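You operate a simulated robot arm through the tools that you are given. There is no shell and no other tool.

You run a simulated robot arm. Do the job below in one go: nothing can be reset, and whatever is moved stays where it is left.

Task
Bring the air up to 6 bar and open the benches valve.
Fine: main valve open first; empty the filter bowl and shut its valve before the benches valve opens; the other outlets stay.

It is judged by the outcome, as a careful person would: the job done as asked, and still so three seconds after it is handed in. It fails if anything else is knocked over, pushed out of place, dropped, spilled or broken.

Robot
A 7-joint arm with a two-finger gripper, fixed in place. Base frame: the origin is at the foot of the arm, x ahead of it, y to its left, z up. Units: m, rad, N and s.
With the tool pointing down near the work surface it reaches from about 0.3 to 0.7 m from the base axis. Its first joint turns from -1.152 to 1.152 rad. Payload 2.45 kg.
The TCP is the grasp point between the finger pads, 0.026 m short of the fingertips. In the tool frame z runs along the fingers and y along their closing line. Largest opening 0.096 m; the body of the gripper starts 0.069 m behind the TCP.
Orientation is that of the tool frame in the base frame, as a unit quaternion [x, y, z, w]. With the fingers straight down and closing along the base's y, the tool's x points along the base's -x, its y along +y and its z along -z.

Tools
- The arm moves only by the tool jog_arm. Its argument "deltas" is a list of rows, each an object (a shift or turn left out is 0, a gripper value left out holds the last) with "translation": the shift along the base's x, y, z in m, a list of three; "dr": the turn, a rotation vector about the base's x, y, z in rad, a list of three; "jaw": the finger opening in m, from 0 to 0.096. In form: [{"translation": [tx, ty, tz], "dr": [rx, ry, rz], "jaw": jaw}, ...]. A call has 1 to 20 rows; each row shifts and turns the commanded pose from where the row before left it. Each row takes 0.2 s and may step no farther than 0.05 m and 0.15 rad from the row before; otherwise, or with a gripper value out of range, the whole call is refused. A pose out of reach is approached as far as the arm can. The call stops where the force on the tool passes 40 N (or 10 N more than at its start, if that is more) or the arm is blocked; 0.2 s more then pass. The fingers move at their own pace and stop on an object; they squeeze with about 22 N. The grip force told is the motor's: it shows also when the fingers shut on nothing. Time passes only in rows, and 0.2 s behind the last, so rows that do not move let the fingers close. It gives the time, the measured TCP pose, the force on the tool (base axes), the opening and the grip force at its end, in the units of the frame above (readings bear some noise), with the torque about the TCP (base axes, N m) and any sound that the robot's microphone picked up.
- Cameras (640 x 400 px; columns grow to the right, rows downward): "scene" is fixed at [0.1737, -0.3901, 1.4423]; the picture's right is [0.70, -0.71, 0.00], its down [-0.31, -0.31, -0.90] and it looks along [0.64, 0.63, -0.44] (base axes); focal length 248 px, centre (320, 200). "wrist" rides on the gripper at [0.082, 0.003, -0.098] in the tool frame; the picture's right is [-0.04, 1.00, 0.00], its down [-0.73, -0.03, -0.68] and it looks along [-0.68, -0.03, 0.73] (tool axes); focal length 256 px, centre (320, 200). There is no depth. A picture from a camera that has moved, and an enlarged one, comes with that camera's place and axes in the base frame and with its lens. The place of the scene camera against the robot may be out by one fixed shift of up to 0.012 m in any direction.
- grab_frame(camera): a new picture of that camera. The clock stands still meanwhile.
- zoom(camera, box): a new picture of the part [left, top, right, bottom] of that camera's present view, enlarged. The clock stands still meanwhile.
- sign_off(): hands the job in; it is judged then, once.

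Nothing tells you positions but the pictures and the camera data. Unless the task says otherwise, let go and move clear before handing in.

The tools are called after "Call:" by a JSON object that holds its "name" and its "arguments". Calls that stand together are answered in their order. jog_arm: Moves the arm, as the interface text tells. Its arguments: {"type":"object","properties":{"deltas":{"type":"array","items":{"type":"object","properties":{"translation":{"type":"array","items":{"type":"number"}},"dr":{"type":"array","items":{"type":"number"}},"jaw":{"type":"number"}}}}},"required":["deltas"]} The other tools are called the same way: grab_frame (camera) takes a picture; zoom (camera, box) takes an enlarged picture of a part of a camera's view; sign_off () hands the job in.

At the start:

```text
clock: 0.0
tool_pos: [0.3377, 0.0156, 1.3656]
tcp_rot: [0.0, 1.0, 0.0, 0.0]
force: [-0.3, -0.5, -0.3]
wrist_torque: [0.0, 0.03, -0.02]
width: 0.0961
finger_force: 0.1
```

scene: 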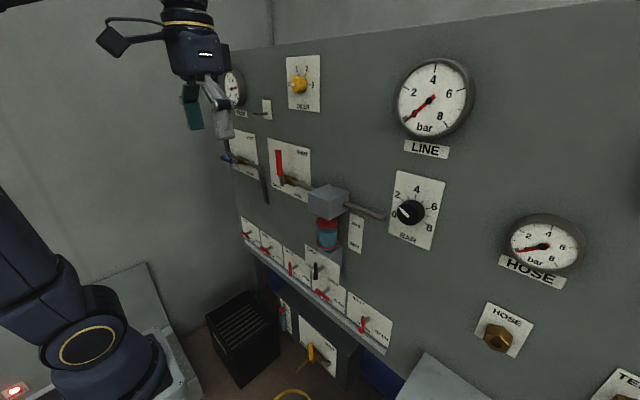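
wrist: 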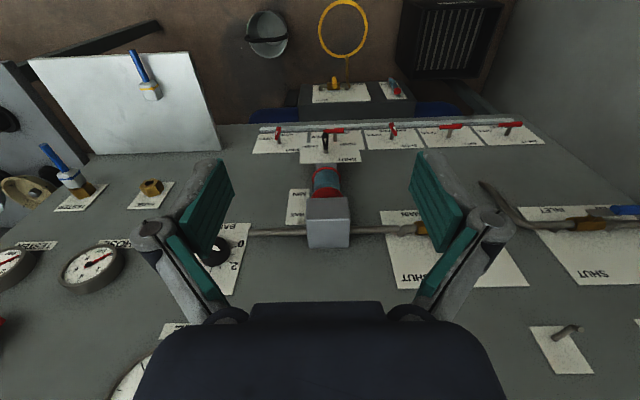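

I see a wall panel with gauges, a regulator knob, a main valve, a filter bowl and a row of outlet valves. I will zoom in to read the labels before moving anything.

Call:
{"name": "zoom", "arguments": {"camera": "scene", "box": [220, 120, 400, 232]}}

Call:
{"name": "zoom", "arguments": {"camera": "scene", "box": [230, 205, 400, 311]}}

Call:
{"name": "zoom", "arguments": {"camera": "scene", "box": [220, 230, 320, 292]}}

Call:
{"name": "zoom", "arguments": {"camera": "scene", "box": [290, 240, 400, 360]}}

Call:
{"name": "zoom", "arguments": {"camera": "scene", "box": [360, 40, 520, 260]}}

Call:
{"name": "zoom", "arguments": {"camera": "scene", "box": [210, 40, 340, 130]}}

Call:
{"name": "zoom", "arguments": {"camera": "wrist", "box": [230, 100, 570, 300]}}

Call:
{"name": "zoom", "arguments": {"camera": "scene", "box": [220, 280, 420, 400]}}

```text
3.56 times, centred on (310, 176) of scene
camera zoom: at [0.1737, -0.3901, 1.4423], right [0.7, -0.71, 0.0], down [-0.31, -0.31, -0.9], along [0.64, 0.63, -0.44], focal length 883 px, centre (356, 285)
```

zoom: 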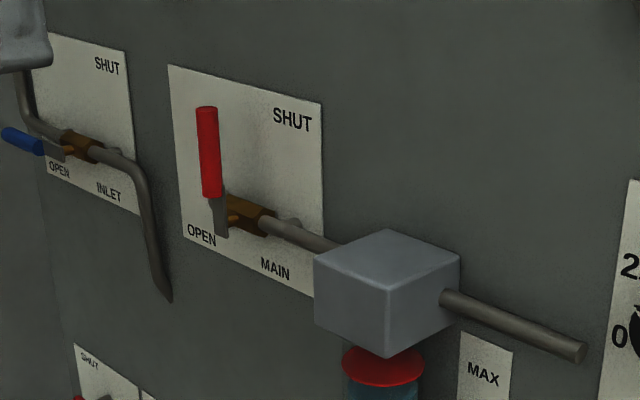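

```text
3.76 times, centred on (315, 258) of scene
camera zoom: at [0.1737, -0.3901, 1.4423], right [0.7, -0.71, 0.0], down [-0.31, -0.31, -0.9], along [0.64, 0.63, -0.44], focal length 935 px, centre (339, -18)
```

zoom: 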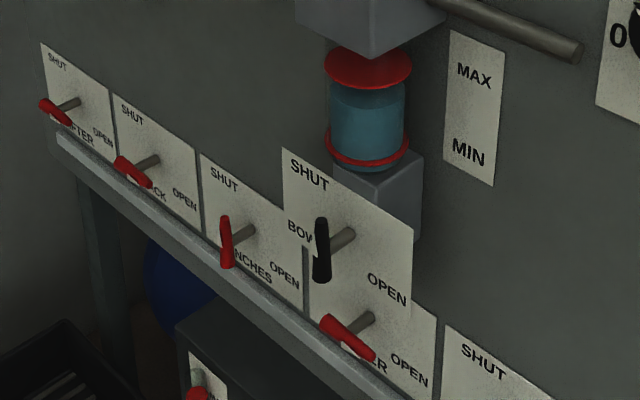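

```text
6.40 times, centred on (270, 261) of scene
camera zoom: at [0.1737, -0.3901, 1.4423], right [0.7, -0.71, 0.0], down [-0.31, -0.31, -0.9], along [0.64, 0.63, -0.44], focal length 1589 px, centre (640, -190)
```

zoom: 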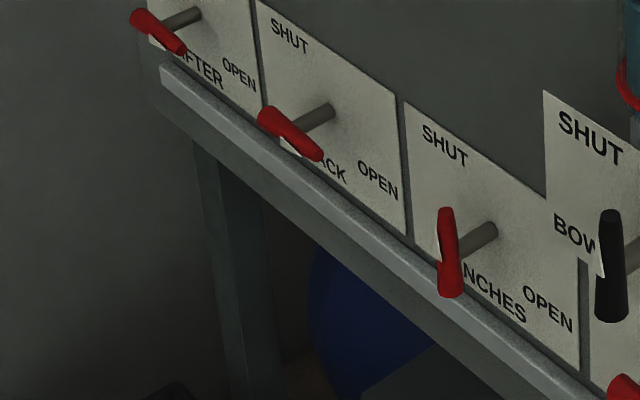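

```text
3.33 times, centred on (345, 300) of scene
camera zoom: at [0.1737, -0.3901, 1.4423], right [0.7, -0.71, 0.0], down [-0.31, -0.31, -0.9], along [0.64, 0.63, -0.44], focal length 828 px, centre (237, -133)
```

zoom: 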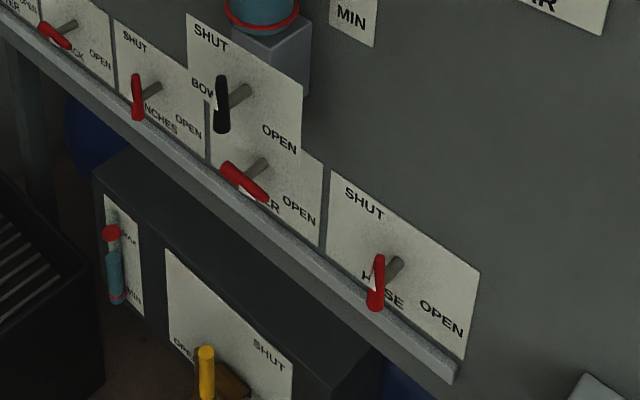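

```text
1.82 times, centred on (440, 150) of scene
camera zoom: at [0.1737, -0.3901, 1.4423], right [0.7, -0.71, 0.0], down [-0.31, -0.31, -0.9], along [0.64, 0.63, -0.44], focal length 451 px, centre (102, 291)
```

zoom: 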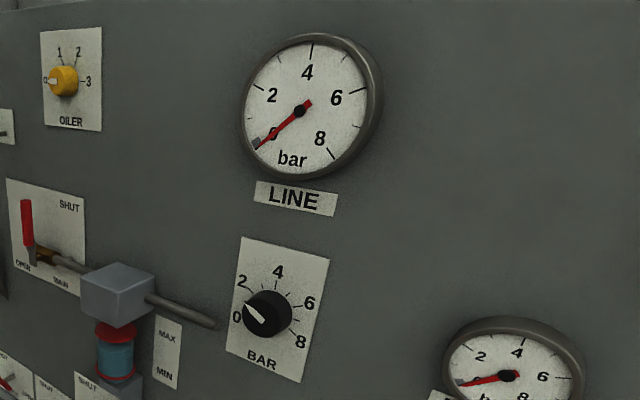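

```text
4.44 times, centred on (275, 85) of scene
camera zoom: at [0.1737, -0.3901, 1.4423], right [0.7, -0.71, 0.0], down [-0.31, -0.31, -0.9], along [0.64, 0.63, -0.44], focal length 1103 px, centre (520, 711)
```

zoom: 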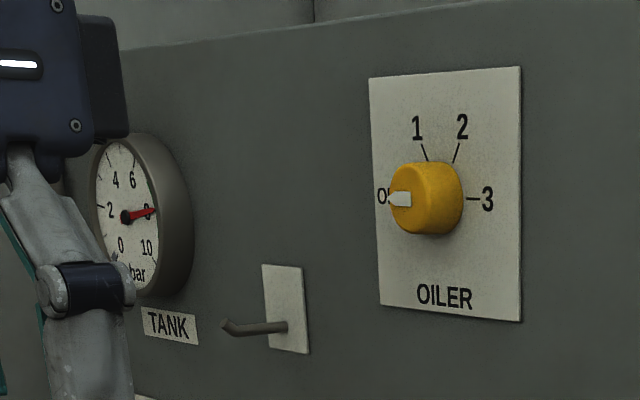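

```text
1.88 times, centred on (400, 200) of wrist
camera zoom: at [0.2567, 0.0186, 1.4653], right [0.04, 1.0, 0.0], down [0.73, -0.03, 0.68], along [0.68, -0.03, -0.73], focal length 482 px, centre (169, 200)
```

zoom: 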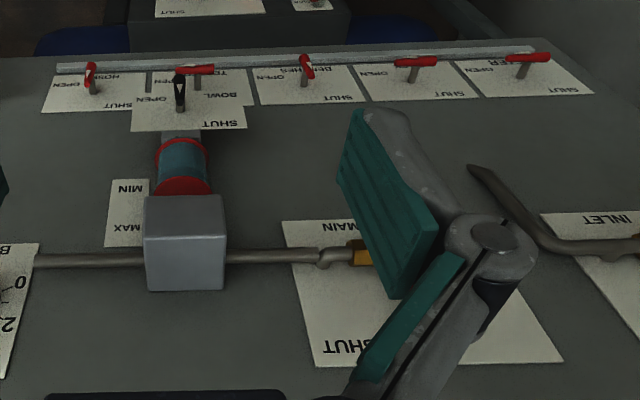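

```text
3.20 times, centred on (320, 340) of scene
camera zoom: at [0.1737, -0.3901, 1.4423], right [0.7, -0.71, 0.0], down [-0.31, -0.31, -0.9], along [0.64, 0.63, -0.44], focal length 794 px, centre (320, -248)
```

zoom: 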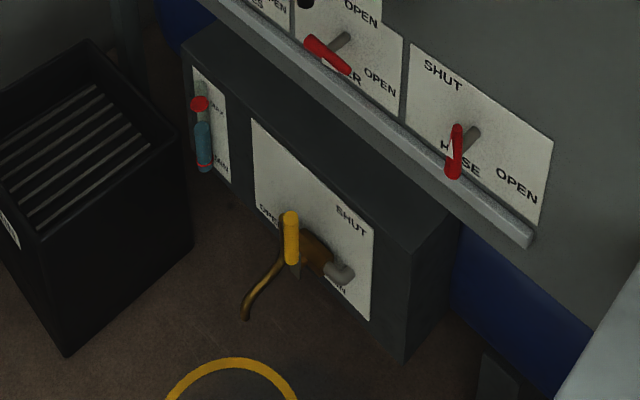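

The panel face looks to be at about x = 0.66. I place the main lever near (0.62, 0.21, 1.17), the pressure knob near (0.63, -0.20, 1.19), the bowl lever near (0.59, 0.04, 0.90) and the benches lever near (0.60, 0.18, 0.82). I will tilt the tool halfway forward, so the wrist camera faces the panel, and take better pictures.

Call:
{"name": "jog_arm", "arguments": {"deltas": [{"translation": [0, 0, 0], "dr": [0, -0.131, 0], "jaw": 0.0}, {"translation": [0.0, 0, 0], "dr": [0, -0.131, 0]}, {"translation": [0.0, 0, 0], "dr": [0, -0.131, 0]}, {"translation": [0.0, 0, 0], "dr": [0, -0.131, 0]}, {"translation": [0.0, 0, 0], "dr": [0, -0.131, 0]}, {"translation": [0.0, 0, 0], "dr": [0, -0.131, 0]}]}}

```text
clock: 1.4
tool_pos: [0.3377, 0.0168, 1.3663]
tcp_rot: [0.0, 0.924, 0.001, 0.383]
force: [-0.9, -0.6, 0.4]
wrist_torque: [-0.02, -0.04, -0.02]
width: 0.0
finger_force: 21.7
```

The tool is now tilted halfway, so I'll look with the wrist camera.

Call:
{"name": "grab_frame", "arguments": {"camera": "wrist"}}

Call:
{"name": "grab_frame", "arguments": {"camera": "scene"}}

```text
taken
camera wrist: at [0.2113, 0.0191, 1.3784], right [0.03, 1.0, 0.03], down [0.04, -0.03, 1.0], along [1.0, -0.03, -0.04], focal length 256 px, centre (320, 200)
```

wrist: 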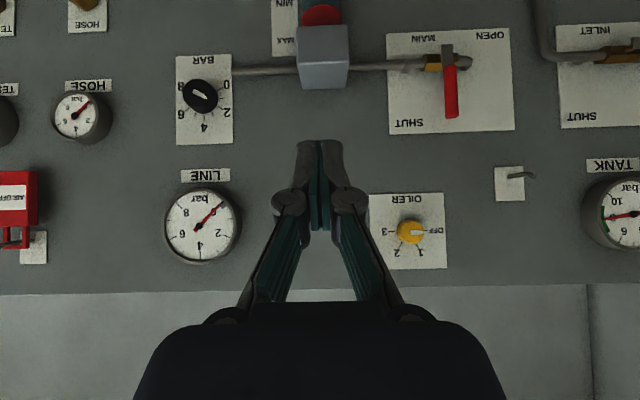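

```text
taken
```

scene: 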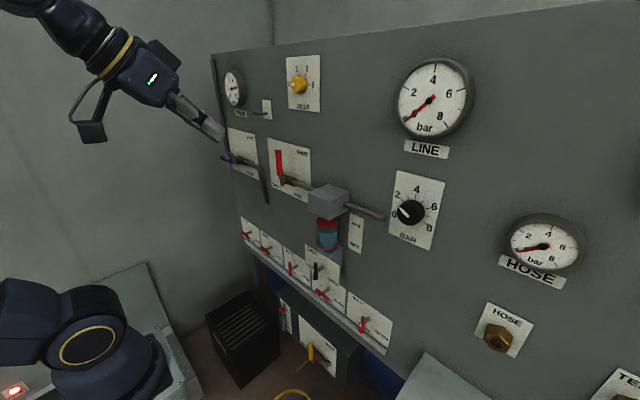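

This gives a head-on view of the upper panel, upside down. I'll lower the tool at the same tilt to see the bowl and the outlet row.

Call:
{"name": "jog_arm", "arguments": {"deltas": [{"translation": [0, 0, -0.045]}, {"translation": [0, 0, -0.045]}, {"translation": [0, 0, -0.045]}, {"translation": [0, 0, -0.045]}, {"translation": [0, 0, -0.045]}, {"translation": [0, 0, -0.045]}, {"translation": [0, 0, -0.03]}]}}

Call:
{"name": "grab_frame", "arguments": {"camera": "wrist"}}

Call:
{"name": "zoom", "arguments": {"camera": "wrist", "box": [120, 0, 440, 200]}}

Call:
{"name": "zoom", "arguments": {"camera": "wrist", "box": [320, 0, 640, 200]}}

```text
clock: 3.0
tool_pos: [0.3807, 0.0245, 1.1747]
tcp_rot: [0.0, 0.924, 0.0, 0.383]
force: [-0.3, 1.0, -0.1]
wrist_torque: [-0.03, -0.03, -0.02]
width: 0.0
finger_force: 22.1
out of reach, approached as far as the arm can: row 4, 5, 6, 7
```

```text
taken
camera wrist: at [0.2545, 0.0268, 1.1877], right [0.03, 1.0, 0.03], down [0.04, -0.03, 1.0], along [1.0, -0.03, -0.04], focal length 256 px, centre (320, 200)
```

wrist: 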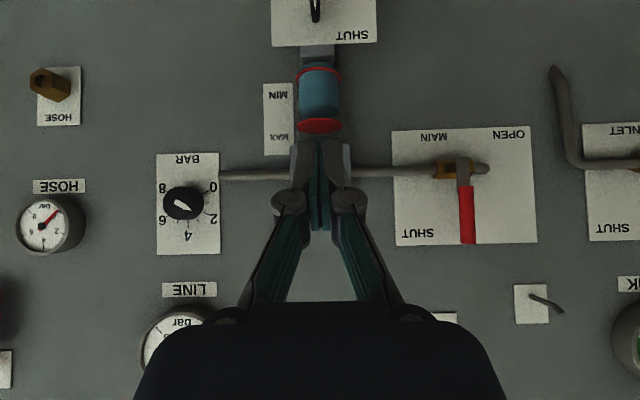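

```text
2.00 times, centred on (280, 100) of wrist
camera zoom: at [0.2545, 0.0268, 1.1877], right [0.03, 1.0, 0.03], down [0.04, -0.03, 1.0], along [1.0, -0.03, -0.04], focal length 512 px, centre (400, 400)
```

zoom: 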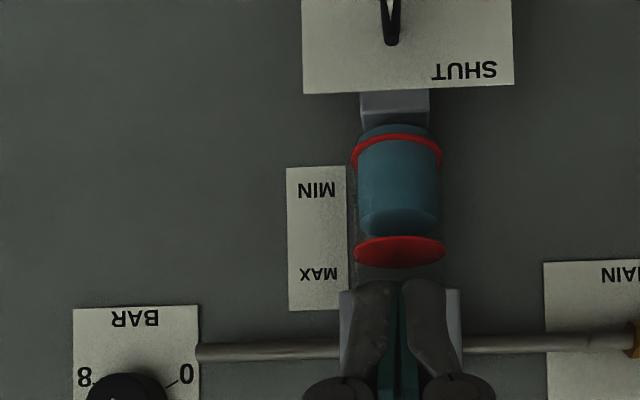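

```text
2.00 times, centred on (480, 100) of wrist
camera zoom: at [0.2545, 0.0268, 1.1877], right [0.03, 1.0, 0.03], down [0.04, -0.03, 1.0], along [1.0, -0.03, -0.04], focal length 512 px, centre (0, 400)
```

zoom: 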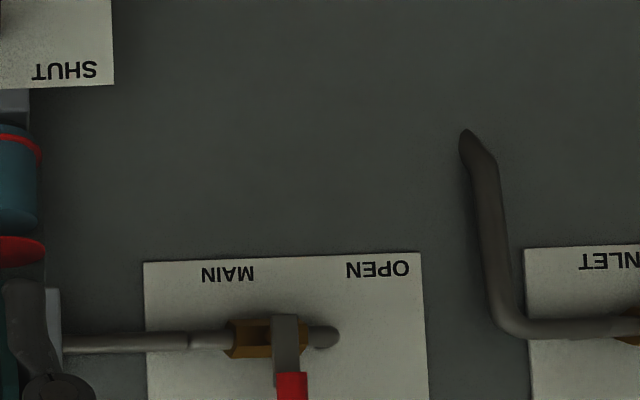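

The arm could not go that low with the tool so close in. I'll move forward a little, which is still clear of the panel parts at about x = 0.57, and then try lower again.

Call:
{"name": "jog_arm", "arguments": {"deltas": [{"translation": [0.03, 0, 0]}]}}

```text
clock: 3.4
tool_pos: [0.4119, 0.0242, 1.1759]
tcp_rot: [0.0, 0.923, 0.001, 0.384]
force: [0.3, -0.4, 0.4]
wrist_torque: [0.01, -0.01, -0.02]
width: 0.0001
finger_force: 22.4
```

Call:
{"name": "jog_arm", "arguments": {"deltas": [{"translation": [0.03, 0, -0.03]}, {"translation": [0.02, 0, -0.03]}, {"translation": [0, 0, -0.045]}, {"translation": [0, 0, -0.045]}, {"translation": [0, 0, -0.045]}]}}

Call:
{"name": "grab_frame", "arguments": {"camera": "wrist"}}

Call:
{"name": "zoom", "arguments": {"camera": "wrist", "box": [120, 0, 440, 200]}}

Call:
{"name": "zoom", "arguments": {"camera": "wrist", "box": [320, 0, 640, 200]}}

```text
clock: 4.6
tool_pos: [0.4935, 0.0286, 0.9859]
tcp_rot: [-0.001, 0.924, 0.0, 0.383]
force: [1.4, -0.3, -0.6]
wrist_torque: [0.04, 0.02, 0.02]
width: 0.0
finger_force: 21.7
out of reach, approached as far as the arm can: row 3, 4, 5
```

```text
taken
camera wrist: at [0.3664, 0.0302, 0.9982], right [0.03, 1.0, 0.03], down [0.04, -0.03, 1.0], along [1.0, -0.03, -0.04], focal length 256 px, centre (320, 200)
```

wrist: 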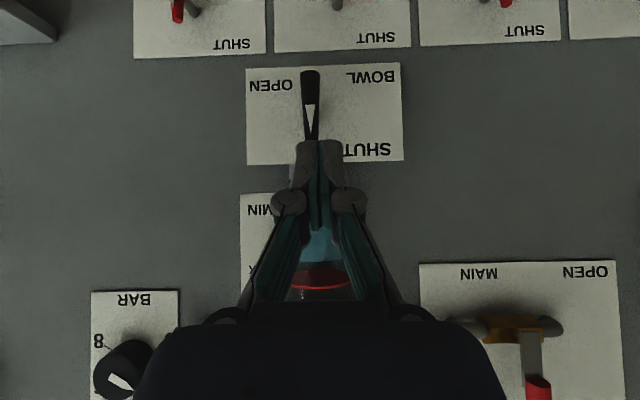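

```text
2.00 times, centred on (280, 100) of wrist
camera zoom: at [0.3664, 0.0302, 0.9982], right [0.03, 1.0, 0.03], down [0.04, -0.03, 1.0], along [1.0, -0.03, -0.04], focal length 512 px, centre (400, 400)
```

zoom: 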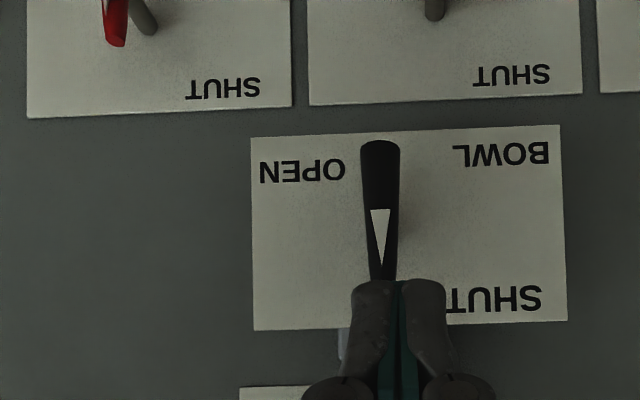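

```text
2.00 times, centred on (480, 100) of wrist
camera zoom: at [0.3664, 0.0302, 0.9982], right [0.03, 1.0, 0.03], down [0.04, -0.03, 1.0], along [1.0, -0.03, -0.04], focal length 512 px, centre (0, 400)
```

zoom: 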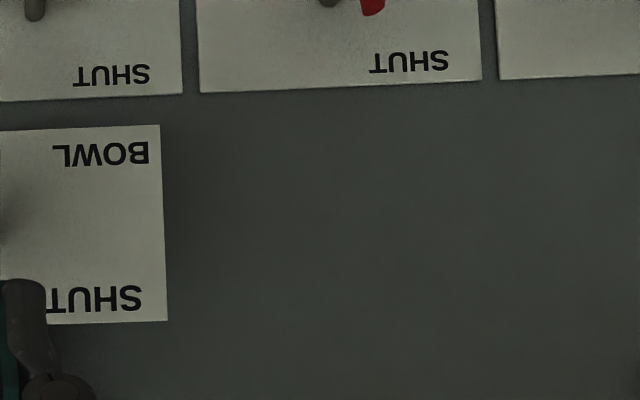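

The bowl lever has a white arrow pointing up, toward SHUT, with OPEN to the right. I'll zoom in on the levers from both cameras to see how the handles sit on their stems.

Call:
{"name": "zoom", "arguments": {"camera": "scene", "box": [290, 235, 354, 275]}}

Call:
{"name": "zoom", "arguments": {"camera": "scene", "box": [270, 250, 334, 290]}}

Call:
{"name": "zoom", "arguments": {"camera": "scene", "box": [300, 275, 364, 315]}}

Call:
{"name": "grab_frame", "arguments": {"camera": "scene"}}

```text
10.00 times, centred on (322, 255) of scene
camera zoom: at [0.1737, -0.3901, 1.4423], right [0.7, -0.71, 0.0], down [-0.31, -0.31, -0.9], along [0.64, 0.63, -0.44], focal length 2483 px, centre (300, -350)
```

zoom: 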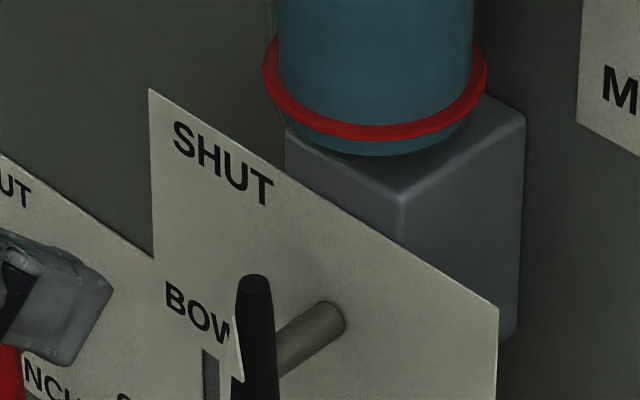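

```text
10.00 times, centred on (302, 270) of scene
camera zoom: at [0.1737, -0.3901, 1.4423], right [0.7, -0.71, 0.0], down [-0.31, -0.31, -0.9], along [0.64, 0.63, -0.44], focal length 2483 px, centre (500, -500)
```

zoom: 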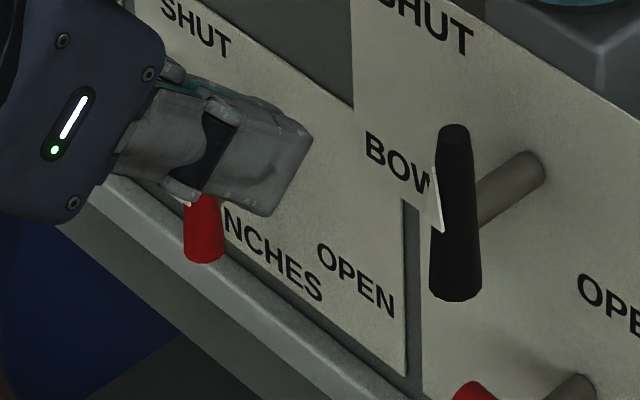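

```text
10.00 times, centred on (332, 295) of scene
camera zoom: at [0.1737, -0.3901, 1.4423], right [0.7, -0.71, 0.0], down [-0.31, -0.31, -0.9], along [0.64, 0.63, -0.44], focal length 2483 px, centre (200, -750)
```

zoom: 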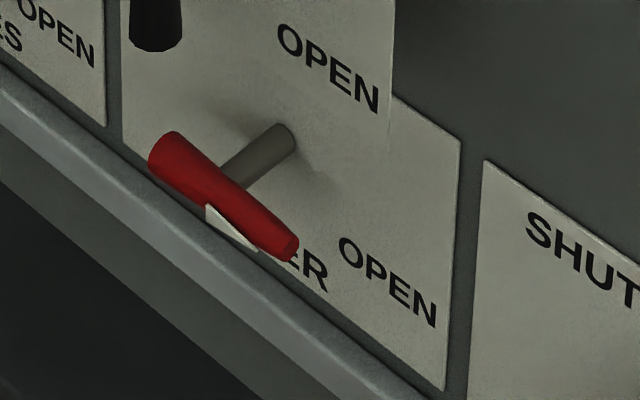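

```text
taken
```

scene: 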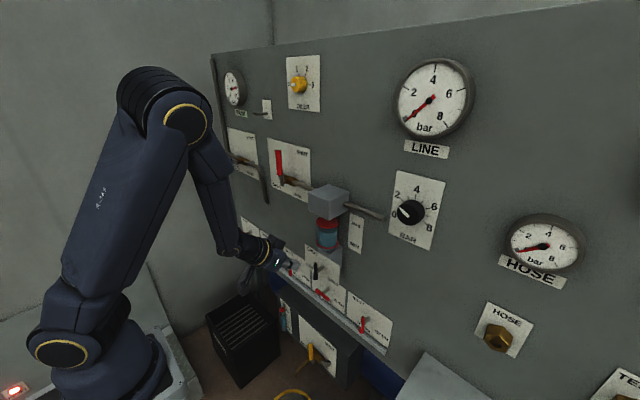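

The handles are T-shaped with the thin end as pointer. Bowl and benches point up (shut), and the open outlets point right. I'll raise the tool, point it straight at the panel and move in front of the main valve, staying clear of the filter.

Call:
{"name": "jog_arm", "arguments": {"deltas": [{"translation": [-0.01, 0.01, 0.04]}, {"translation": [-0.01, 0.015, 0.045], "dr": [0, -0.1, 0]}, {"translation": [0, 0.02, 0.045], "dr": [0, -0.1, 0]}, {"translation": [0, 0.02, 0.04], "dr": [0, -0.1, 0]}, {"translation": [0, 0.02, 0.03], "dr": [0, -0.1, 0]}, {"translation": [0, 0.02, 0.01], "dr": [0, -0.1, 0]}, {"translation": [0, 0.02, 0], "dr": [0, -0.1, 0]}, {"translation": [0, 0.02, 0], "dr": [0, -0.1, 0]}, {"translation": [0, 0.015, 0], "dr": [0, -0.086, 0]}]}}

Call:
{"name": "grab_frame", "arguments": {"camera": "wrist"}}

Call:
{"name": "grab_frame", "arguments": {"camera": "scene"}}

```text
clock: 6.6
tool_pos: [0.4872, 0.1912, 1.2053]
tcp_rot: [0.0, 0.707, 0.0, 0.707]
force: [0.5, 0.5, 0.4]
wrist_torque: [0.0, 0.04, -0.02]
width: 0.0
finger_force: 22.1
out of reach, approached as far as the arm can: row 2
```

```text
taken
camera wrist: at [0.3899, 0.1937, 1.124], right [0.0, 1.0, 0.04], down [-0.68, -0.03, 0.73], along [0.73, -0.03, 0.68], focal length 256 px, centre (320, 200)
```

wrist: 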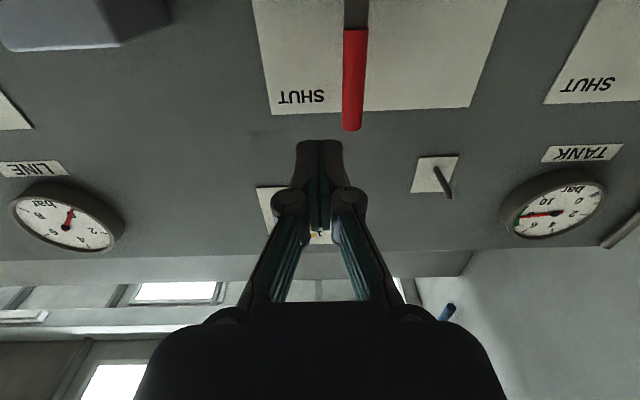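

```text
taken
```

scene: 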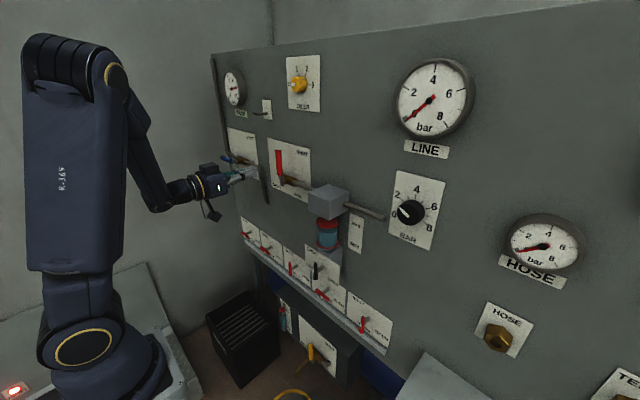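

The main lever's red handle is centred at about (0.61, 0.218), with its tip at z = 1.24 and its pivot at z = 1.135. I'll open the jaw, line up with the handle and move in to straddle it at z = 1.205.

Call:
{"name": "jog_arm", "arguments": {"deltas": [{"translation": [0, 0.0135, 0], "jaw": 0.06}, {"translation": [0, 0.0138, 0]}, {"translation": [0, 0, 0]}, {"translation": [0.03, 0, 0]}, {"translation": [0.03, 0, 0]}, {"translation": [0.02, 0, 0]}]}}

Call:
{"name": "grab_frame", "arguments": {"camera": "wrist"}}

Call:
{"name": "zoom", "arguments": {"camera": "scene", "box": [190, 120, 350, 220]}}

```text
clock: 8.0
tool_pos: [0.5679, 0.2194, 1.2063]
tcp_rot: [0.0, 0.706, 0.0, 0.708]
force: [0.0, 0.0, 0.2]
wrist_torque: [0.01, 0.04, 0.01]
width: 0.0601
finger_force: 0.0
```

```text
taken
camera wrist: at [0.4703, 0.222, 1.1247], right [0.0, 1.0, 0.04], down [-0.68, -0.03, 0.73], along [0.73, -0.03, 0.68], focal length 256 px, centre (320, 200)
```

wrist: 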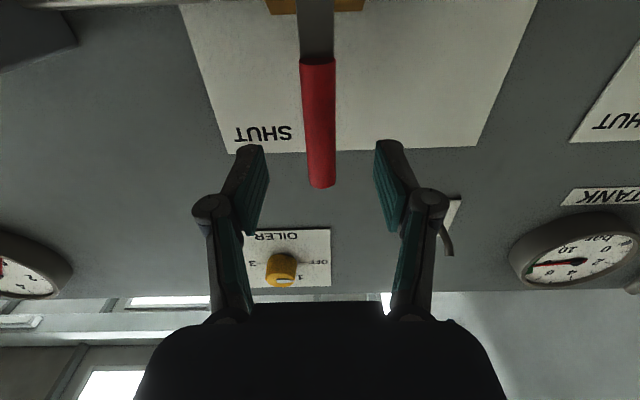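

```text
4.00 times, centred on (270, 170) of scene
camera zoom: at [0.1737, -0.3901, 1.4423], right [0.7, -0.71, 0.0], down [-0.31, -0.31, -0.9], along [0.64, 0.63, -0.44], focal length 993 px, centre (520, 320)
```

zoom: 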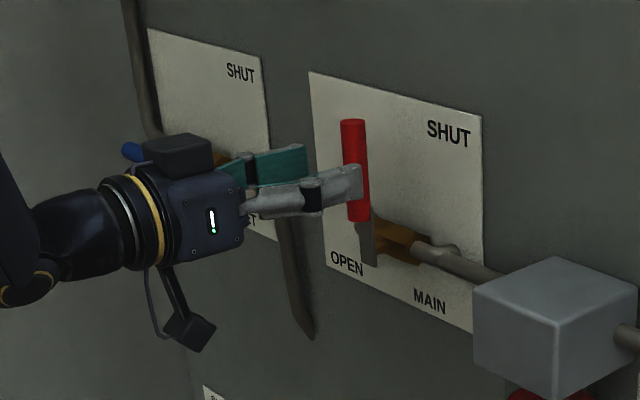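

The handle sits centred between the open fingers. I'll move in the last few centimetres and close on it.

Call:
{"name": "jog_arm", "arguments": {"deltas": [{"translation": [0.02, 0, 0]}, {"translation": [0.016, 0, 0]}, {"translation": [0, -0.001, 0], "jaw": 0.0}, {"translation": [0, 0, 0]}, {"translation": [0, 0, 0]}, {"translation": [0, 0, 0]}]}}

Call:
{"name": "grab_frame", "arguments": {"camera": "wrist"}}

```text
clock: 9.4
tool_pos: [0.6015, 0.2198, 1.2055]
tcp_rot: [-0.001, 0.706, 0.001, 0.708]
force: [5.1, 10.4, 0.8]
wrist_torque: [0.14, 0.08, 0.18]
width: 0.0174
finger_force: 43.5
```

```text
taken
camera wrist: at [0.5047, 0.2218, 1.1245], right [0.0, 1.0, 0.04], down [-0.68, -0.03, 0.73], along [0.73, -0.02, 0.68], focal length 256 px, centre (320, 200)
```

wrist: 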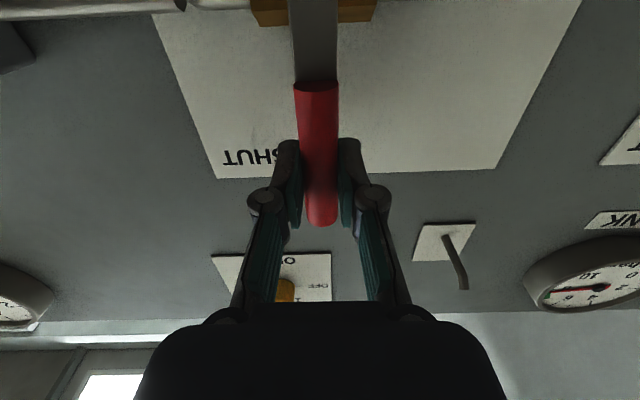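

The grip is firm at a width of 17 mm. I'll swing the lever left about its pivot, turning the tool along with it, and check after the first half.

Call:
{"name": "jog_arm", "arguments": {"deltas": [{"translation": [0, 0.0092, -0.0006], "dr": [-0.1309, 0, 0]}, {"translation": [0, 0.00905, -0.0018], "dr": [-0.1309, 0, 0]}, {"translation": [0, 0.0087, -0.003], "dr": [-0.1309, 0, 0]}, {"translation": [0, 0.0083, -0.0041], "dr": [-0.1309, 0, 0]}, {"translation": [0, 0.0077, -0.0051], "dr": [-0.1309, 0, 0]}, {"translation": [0, 0.0069, -0.0061], "dr": [-0.1309, 0, 0]}]}}

Call:
{"name": "grab_frame", "arguments": {"camera": "wrist"}}

Call:
{"name": "zoom", "arguments": {"camera": "scene", "box": [190, 120, 350, 220]}}

```text
clock: 10.8
tool_pos: [0.6028, 0.2708, 1.1861]
tcp_rot: [-0.273, 0.651, -0.269, 0.656]
force: [22.0, 26.4, 8.1]
wrist_torque: [1.09, -0.25, 0.36]
width: 0.0186
finger_force: 43.0
```

```text
taken
camera wrist: at [0.5051, 0.2137, 1.126], right [0.0, 0.73, -0.68], down [-0.68, 0.49, 0.54], along [0.73, 0.47, 0.5], focal length 256 px, centre (320, 200)
```

wrist: 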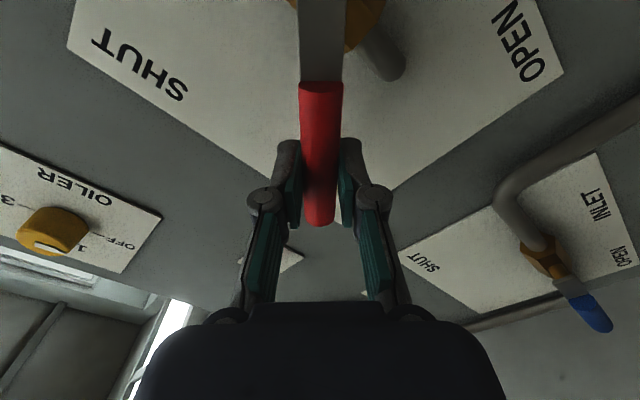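

```text
4.00 times, centred on (270, 170) of scene
camera zoom: at [0.1743, -0.3892, 1.4425], right [0.7, -0.71, 0.0], down [-0.31, -0.31, -0.9], along [0.64, 0.63, -0.44], focal length 993 px, centre (520, 320)
```

zoom: 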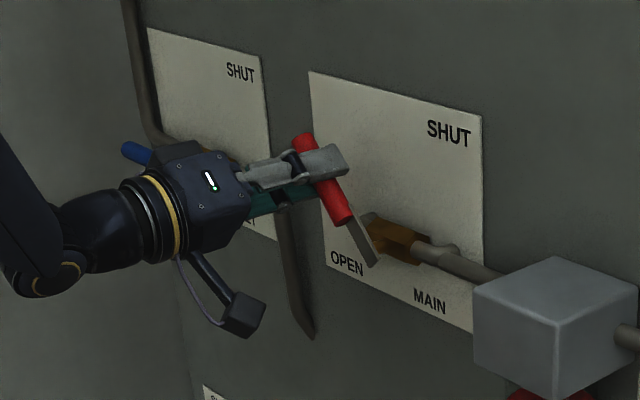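

The lever is halfway, but some sideways force has built up from the tight squeeze. I'll ease the jaw slightly and continue the arc with the fingers caging the handle.

Call:
{"name": "jog_arm", "arguments": {"deltas": [{"jaw": 0.025}, {"translation": [0, 0, 0]}]}}

```text
clock: 11.4
tool_pos: [0.6018, 0.2652, 1.1842]
tcp_rot: [-0.27, 0.653, -0.27, 0.653]
force: [0.2, 0.1, 0.7]
wrist_torque: [0.01, -0.03, 0.0]
width: 0.0251
finger_force: 0.0
```

Call:
{"name": "jog_arm", "arguments": {"deltas": [{"translation": [0, 0.0068, -0.0069], "dr": [-0.1309, 0, 0]}, {"translation": [0, 0.0058, -0.0077], "dr": [-0.1309, 0, 0]}, {"translation": [0, 0.0046, -0.0083], "dr": [-0.1309, 0, 0]}, {"translation": [0, 0.0035, -0.0087], "dr": [-0.1309, 0, 0]}, {"translation": [0, 0.0024, -0.009], "dr": [-0.1309, 0, 0]}]}}

Call:
{"name": "grab_frame", "arguments": {"camera": "wrist"}}

Call:
{"name": "zoom", "arguments": {"camera": "scene", "box": [190, 120, 350, 220]}}

```text
clock: 12.6
tool_pos: [0.6032, 0.2911, 1.145]
tcp_rot: [-0.467, 0.531, -0.467, 0.532]
force: [-0.4, -1.5, 0.7]
wrist_torque: [0.0, 0.0, -0.03]
width: 0.0258
finger_force: 0.4
```

```text
taken
camera wrist: at [0.5053, 0.2099, 1.1316], right [0.0, 0.17, -0.99], down [-0.68, 0.72, 0.12], along [0.73, 0.67, 0.11], focal length 256 px, centre (320, 200)
```

wrist: 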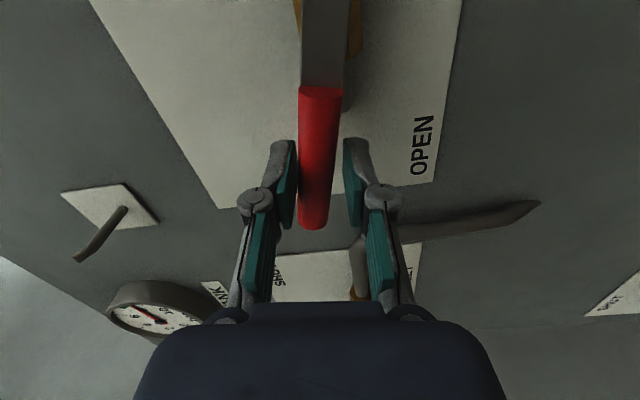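

```text
4.00 times, centred on (270, 170) of scene
camera zoom: at [0.1737, -0.3901, 1.4423], right [0.7, -0.71, 0.0], down [-0.31, -0.31, -0.9], along [0.64, 0.63, -0.44], focal length 993 px, centre (520, 320)
```

zoom: 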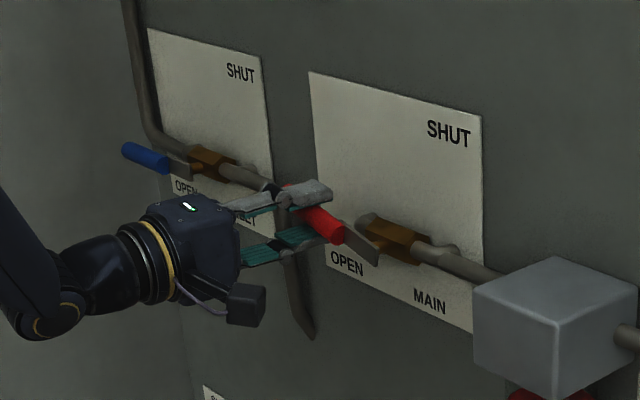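

The upper finger is carrying the lever and it is nearly horizontal. I'll finish the turn and press gently down to its stop.

Call:
{"name": "jog_arm", "arguments": {"deltas": [{"translation": [0, 0.0005, -0.0092], "dr": [-0.1309, 0, 0]}, {"translation": [0, 0, -0.004]}, {"translation": [0, 0, -0.003]}, {"translation": [0, 0, 0]}]}}

Call:
{"name": "grab_frame", "arguments": {"camera": "wrist"}}

Call:
{"name": "zoom", "arguments": {"camera": "scene", "box": [190, 120, 350, 220]}}

```text
clock: 13.6
tool_pos: [0.6028, 0.2913, 1.129]
tcp_rot: [0.5, -0.499, 0.5, -0.5]
force: [-0.5, -0.1, -0.8]
wrist_torque: [0.0, 0.0, -0.04]
width: 0.0251
finger_force: 0.1
```

```text
taken
camera wrist: at [0.505, 0.2089, 1.1254], right [0.0, 0.04, -1.0], down [-0.68, 0.73, 0.03], along [0.73, 0.68, 0.03], focal length 256 px, centre (320, 200)
```

wrist: 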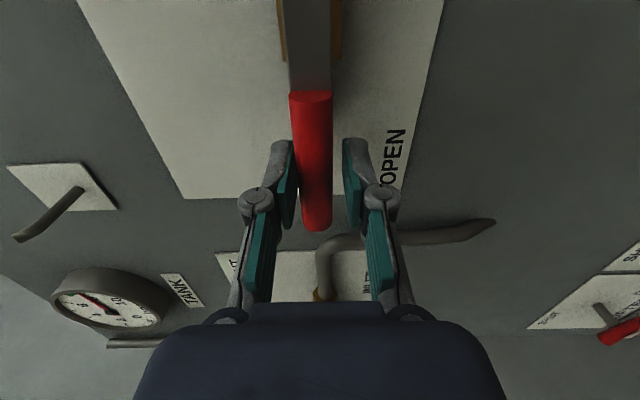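

```text
4.00 times, centred on (270, 170) of scene
camera zoom: at [0.1737, -0.3901, 1.4423], right [0.7, -0.71, 0.0], down [-0.31, -0.31, -0.9], along [0.64, 0.63, -0.44], focal length 993 px, centre (520, 320)
```

zoom: 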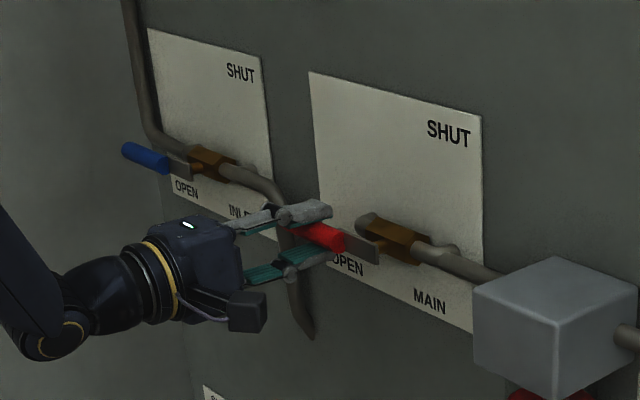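

The lever is now within about a degree of horizontal. I'll press a couple of millimetres more to see whether it meets its stop.

Call:
{"name": "jog_arm", "arguments": {"deltas": [{"translation": [0, 0, -0.002]}, {"translation": [0, 0, -0.002]}, {"translation": [0, 0, 0]}]}}

```text
clock: 14.4
tool_pos: [0.6035, 0.2913, 1.1255]
tcp_rot: [-0.5, 0.499, -0.499, 0.501]
force: [2.1, -1.5, 5.8]
wrist_torque: [0.0, -0.03, -0.03]
width: 0.0285
finger_force: 2.4
```

The force rises at the end stop, so the main valve is fully open. I'll release it, back away and look at the main valve and the gauge.

Call:
{"name": "jog_arm", "arguments": {"deltas": [{"translation": [0, 0, 0.002], "jaw": 0.05}, {"translation": [0, 0, 0.002]}, {"translation": [0, 0, 0]}, {"translation": [-0.03, 0, 0]}, {"translation": [-0.045, 0, 0]}, {"translation": [-0.045, 0, 0]}]}}

Call:
{"name": "grab_frame", "arguments": {"camera": "scene"}}

Call:
{"name": "zoom", "arguments": {"camera": "scene", "box": [190, 120, 350, 220]}}

```text
clock: 15.8
tool_pos: [0.4824, 0.2905, 1.1288]
tcp_rot: [-0.5, 0.5, -0.499, 0.501]
force: [-0.8, -0.1, 0.4]
wrist_torque: [0.0, 0.0, -0.02]
width: 0.0501
finger_force: 0.2
```

```text
taken
```

scene: 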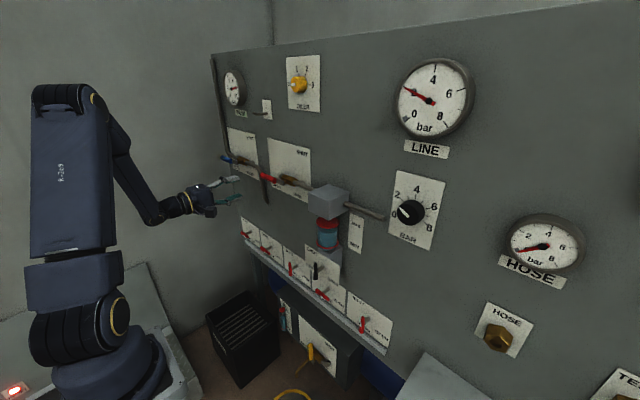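

```text
4.00 times, centred on (270, 170) of scene
camera zoom: at [0.1737, -0.3901, 1.4423], right [0.7, -0.71, 0.0], down [-0.31, -0.31, -0.9], along [0.64, 0.63, -0.44], focal length 993 px, centre (520, 320)
```

zoom: 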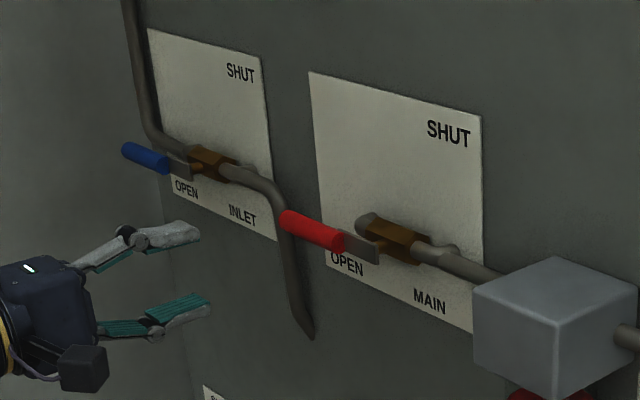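

The main valve is open and the LINE gauge has risen to about 2 bar. I'll read the gauge and the knob more closely.

Call:
{"name": "zoom", "arguments": {"camera": "scene", "box": [384, 50, 484, 150]}}

Call:
{"name": "zoom", "arguments": {"camera": "scene", "box": [380, 160, 460, 260]}}

Call:
{"name": "zoom", "arguments": {"camera": "scene", "box": [295, 205, 375, 265]}}

```text
4.00 times, centred on (434, 100) of scene
camera zoom: at [0.1737, -0.3901, 1.4423], right [0.7, -0.71, 0.0], down [-0.31, -0.31, -0.9], along [0.64, 0.63, -0.44], focal length 993 px, centre (-136, 600)
```

zoom: 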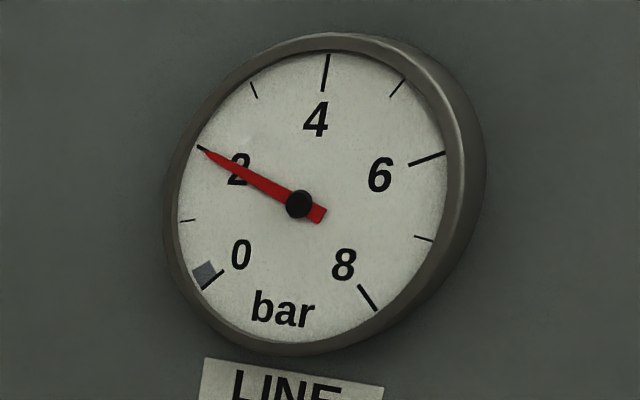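

```text
4.00 times, centred on (420, 210) of scene
camera zoom: at [0.1737, -0.3901, 1.4423], right [0.7, -0.71, 0.0], down [-0.31, -0.31, -0.9], along [0.64, 0.63, -0.44], focal length 993 px, centre (-80, 160)
```

zoom: 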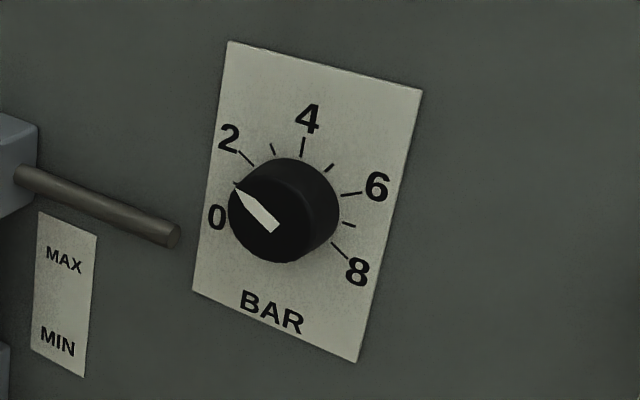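

```text
6.67 times, centred on (335, 235) of scene
camera zoom: at [0.1737, -0.3901, 1.4423], right [0.7, -0.71, 0.0], down [-0.31, -0.31, -0.9], along [0.64, 0.63, -0.44], focal length 1655 px, centre (220, -33)
```

zoom: 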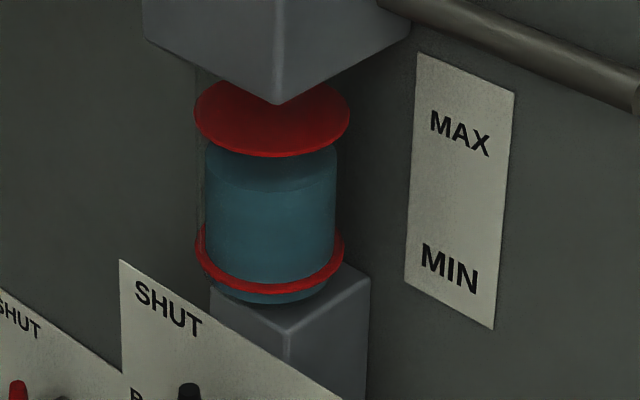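

LINE reads 2.0 bar with the bowl full. I'll move across at a safe distance to the pressure knob with the hand rolled back, so one clockwise turn can cover the remaining 4 bar.

Call:
{"name": "jog_arm", "arguments": {"deltas": [{"translation": [0, -0.0444, 0.0039], "jaw": 0.085}, {"translation": [0, -0.0444, 0.0039]}, {"translation": [0, -0.0444, 0.0039]}, {"translation": [0, -0.0444, 0.0039]}, {"translation": [0, -0.0444, 0.0039]}, {"translation": [0, -0.0444, 0.0039]}, {"translation": [0, -0.0444, 0.0039]}, {"translation": [0, -0.0444, 0.0039]}, {"translation": [0, -0.0444, 0.0039]}, {"translation": [0, -0.0444, 0.0038], "dr": [0.13, 0, 0]}, {"translation": [0, -0.0435, 0.0038], "dr": [0.13, 0, 0]}, {"translation": [0, 0, 0]}]}}

Call:
{"name": "grab_frame", "arguments": {"camera": "wrist"}}

Call:
{"name": "grab_frame", "arguments": {"camera": "scene"}}

```text
clock: 18.4
tool_pos: [0.5552, -0.1571, 1.1781]
tcp_rot: [-0.43, 0.561, -0.43, 0.562]
force: [0.3, -0.6, 0.4]
wrist_torque: [-0.02, 0.03, 0.03]
width: 0.0852
finger_force: 0.1
out of reach, approached as far as the arm can: row 3, 4, 5, 6, 7
```

```text
taken
camera wrist: at [0.4577, -0.236, 1.1546], right [0.0, 0.3, -0.95], down [-0.68, 0.7, 0.22], along [0.73, 0.65, 0.2], focal length 256 px, centre (320, 200)
```

wrist: 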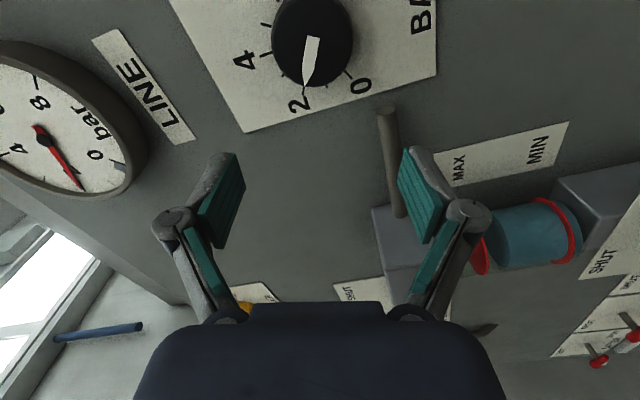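

```text
taken
```

scene: 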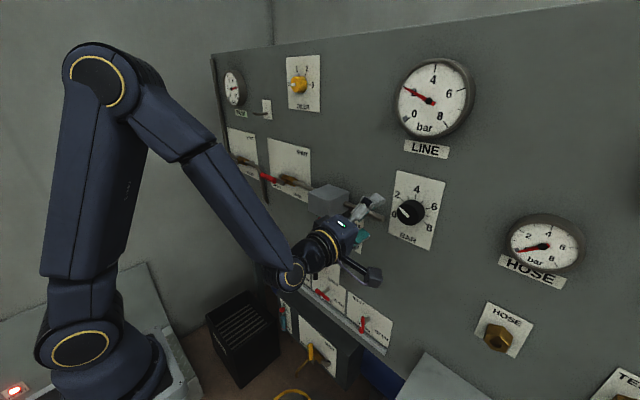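

The arm's inner reach pushed the hand out to x = 0.555 on the way, but nothing was touched. I'll keep farther from that limit from now on. The knob face is at about (0.648, -0.200, 1.170), so I'll line up on it first.

Call:
{"name": "jog_arm", "arguments": {"deltas": [{"translation": [0, -0.022, -0.004]}, {"translation": [0, -0.0214, -0.004]}, {"translation": [0, 0, 0]}]}}

Call:
{"name": "grab_frame", "arguments": {"camera": "wrist"}}

Call:
{"name": "zoom", "arguments": {"camera": "scene", "box": [290, 150, 450, 250]}}

```text
clock: 19.2
tool_pos: [0.5563, -0.201, 1.1707]
tcp_rot: [-0.431, 0.56, -0.431, 0.561]
force: [0.3, 0.7, -0.1]
wrist_torque: [0.01, 0.0, 0.01]
width: 0.0851
finger_force: 0.0
```

```text
taken
camera wrist: at [0.4588, -0.2792, 1.1473], right [0.0, 0.3, -0.96], down [-0.68, 0.7, 0.22], along [0.73, 0.65, 0.2], focal length 256 px, centre (320, 200)
```

wrist: 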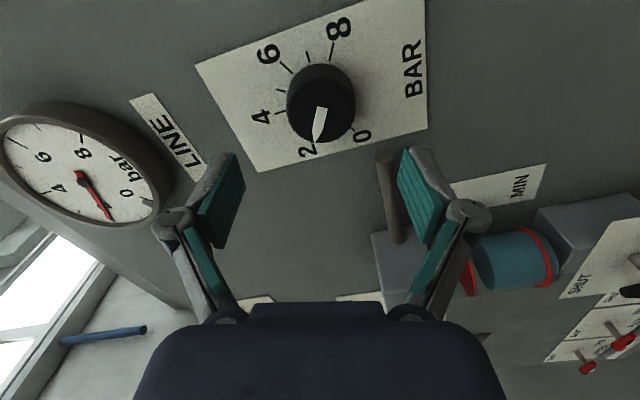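

```text
4.00 times, centred on (370, 200) of scene
camera zoom: at [0.1737, -0.3901, 1.4423], right [0.7, -0.71, 0.0], down [-0.31, -0.31, -0.9], along [0.64, 0.63, -0.44], focal length 993 px, centre (120, 200)
```

zoom: 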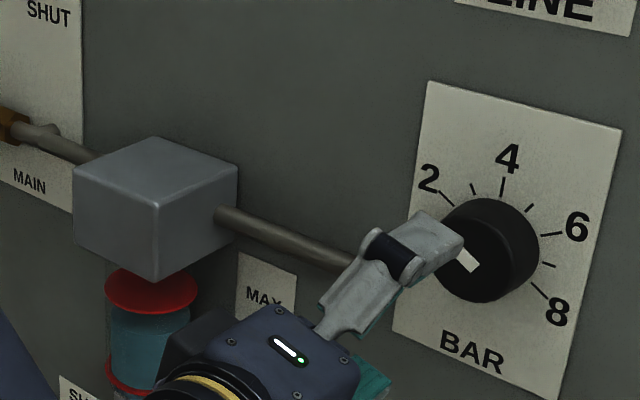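

The knob is centred between the fingers. I'll advance so the fingertips stop just short of the plate at about x = 0.666, then close on the knob.

Call:
{"name": "jog_arm", "arguments": {"deltas": [{"translation": [0.03, 0.001, 0]}, {"translation": [0.03, 0.001, 0]}, {"translation": [0.013, 0, 0]}, {"translation": [0, 0, 0]}]}}

Call:
{"name": "grab_frame", "arguments": {"camera": "wrist"}}

Call:
{"name": "zoom", "arguments": {"camera": "scene", "box": [330, 150, 490, 250]}}

```text
clock: 20.2
tool_pos: [0.6296, -0.1983, 1.1716]
tcp_rot: [-0.431, 0.561, -0.43, 0.561]
force: [-0.6, 0.8, 0.2]
wrist_torque: [-0.02, -0.02, 0.02]
width: 0.0849
finger_force: 0.0
```

```text
taken
camera wrist: at [0.5319, -0.2768, 1.1476], right [0.0, 0.3, -0.96], down [-0.68, 0.7, 0.22], along [0.73, 0.65, 0.2], focal length 256 px, centre (320, 200)
```

wrist: 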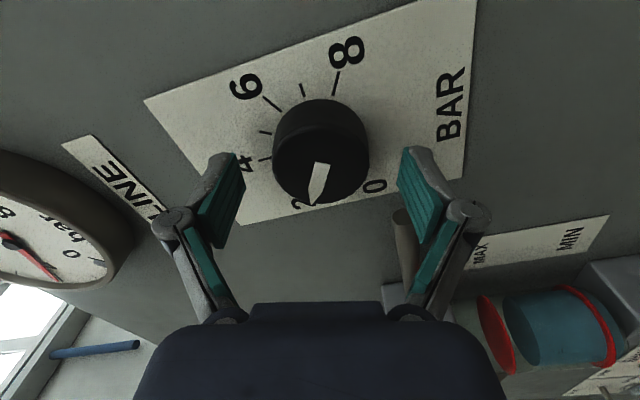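

```text
4.00 times, centred on (410, 200) of scene
camera zoom: at [0.1737, -0.3901, 1.4423], right [0.7, -0.71, 0.0], down [-0.31, -0.31, -0.9], along [0.64, 0.63, -0.44], focal length 993 px, centre (-40, 200)
```

zoom: 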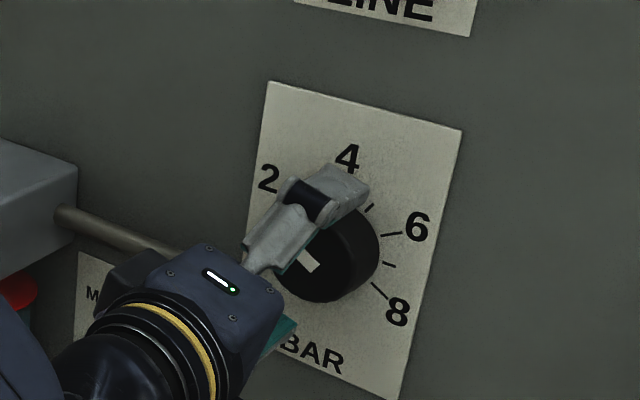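

The alignment is good. I'll go 5 mm deeper for a better hold, then close.

Call:
{"name": "jog_arm", "arguments": {"deltas": [{"translation": [0.005, 0, 0]}, {"translation": [0, 0, 0], "jaw": 0.03}, {"translation": [0, 0, 0]}, {"translation": [0, 0, 0]}]}}

Call:
{"name": "grab_frame", "arguments": {"camera": "wrist"}}

```text
clock: 21.2
tool_pos: [0.6357, -0.1976, 1.1701]
tcp_rot: [-0.431, 0.56, -0.43, 0.561]
force: [0.0, -0.5, 0.2]
wrist_torque: [0.06, -0.13, -0.03]
width: 0.0522
finger_force: 35.8
```

```text
taken
camera wrist: at [0.5366, -0.2764, 1.1473], right [0.0, 0.3, -0.96], down [-0.68, 0.7, 0.22], along [0.73, 0.65, 0.2], focal length 256 px, centre (320, 200)
```

wrist: 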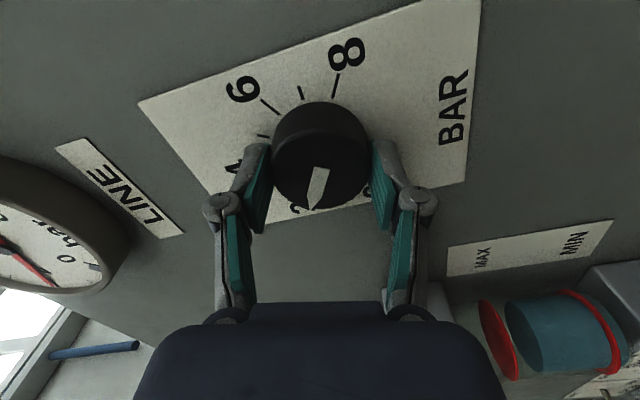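

I have a firm grip on the knob at 52 mm. I'll turn it clockwise in small steps and check the LINE gauge.

Call:
{"name": "jog_arm", "arguments": {"deltas": [{"dr": [0.13, 0, 0]}, {"dr": [0.13, 0, 0]}, {"dr": [0.13, 0, 0]}, {"dr": [0.13, 0, 0]}]}}

Call:
{"name": "zoom", "arguments": {"camera": "scene", "box": [384, 50, 484, 150]}}

Call:
{"name": "grab_frame", "arguments": {"camera": "wrist"}}

```text
clock: 22.2
tool_pos: [0.635, -0.1981, 1.1725]
tcp_rot: [-0.271, 0.651, -0.272, 0.655]
force: [-2.1, -2.2, 9.4]
wrist_torque: [-0.04, 0.09, -0.38]
width: 0.0522
finger_force: 44.8
```

```text
4.00 times, centred on (434, 100) of scene
camera zoom: at [0.1735, -0.3901, 1.4424], right [0.7, -0.71, 0.0], down [-0.31, -0.31, -0.9], along [0.64, 0.63, -0.44], focal length 993 px, centre (-136, 600)
```

zoom: 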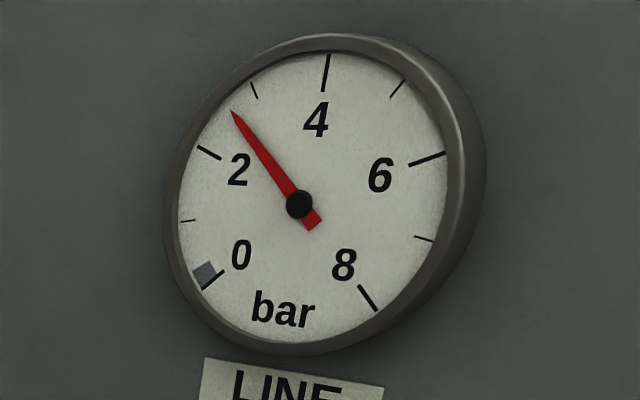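

```text
taken
camera wrist: at [0.5367, -0.2545, 1.1124], right [0.0, 0.73, -0.68], down [-0.68, 0.5, 0.53], along [0.73, 0.46, 0.5], focal length 256 px, centre (320, 200)
```

wrist: 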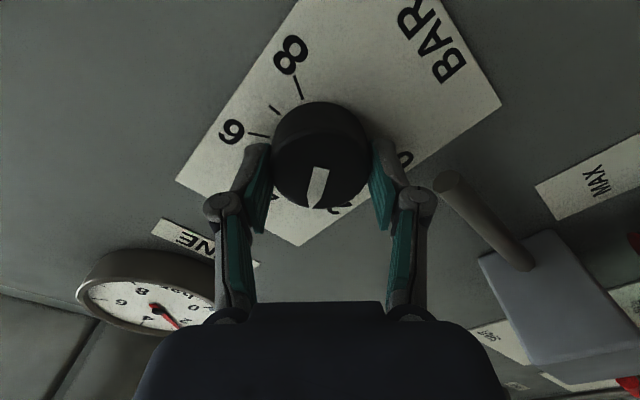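

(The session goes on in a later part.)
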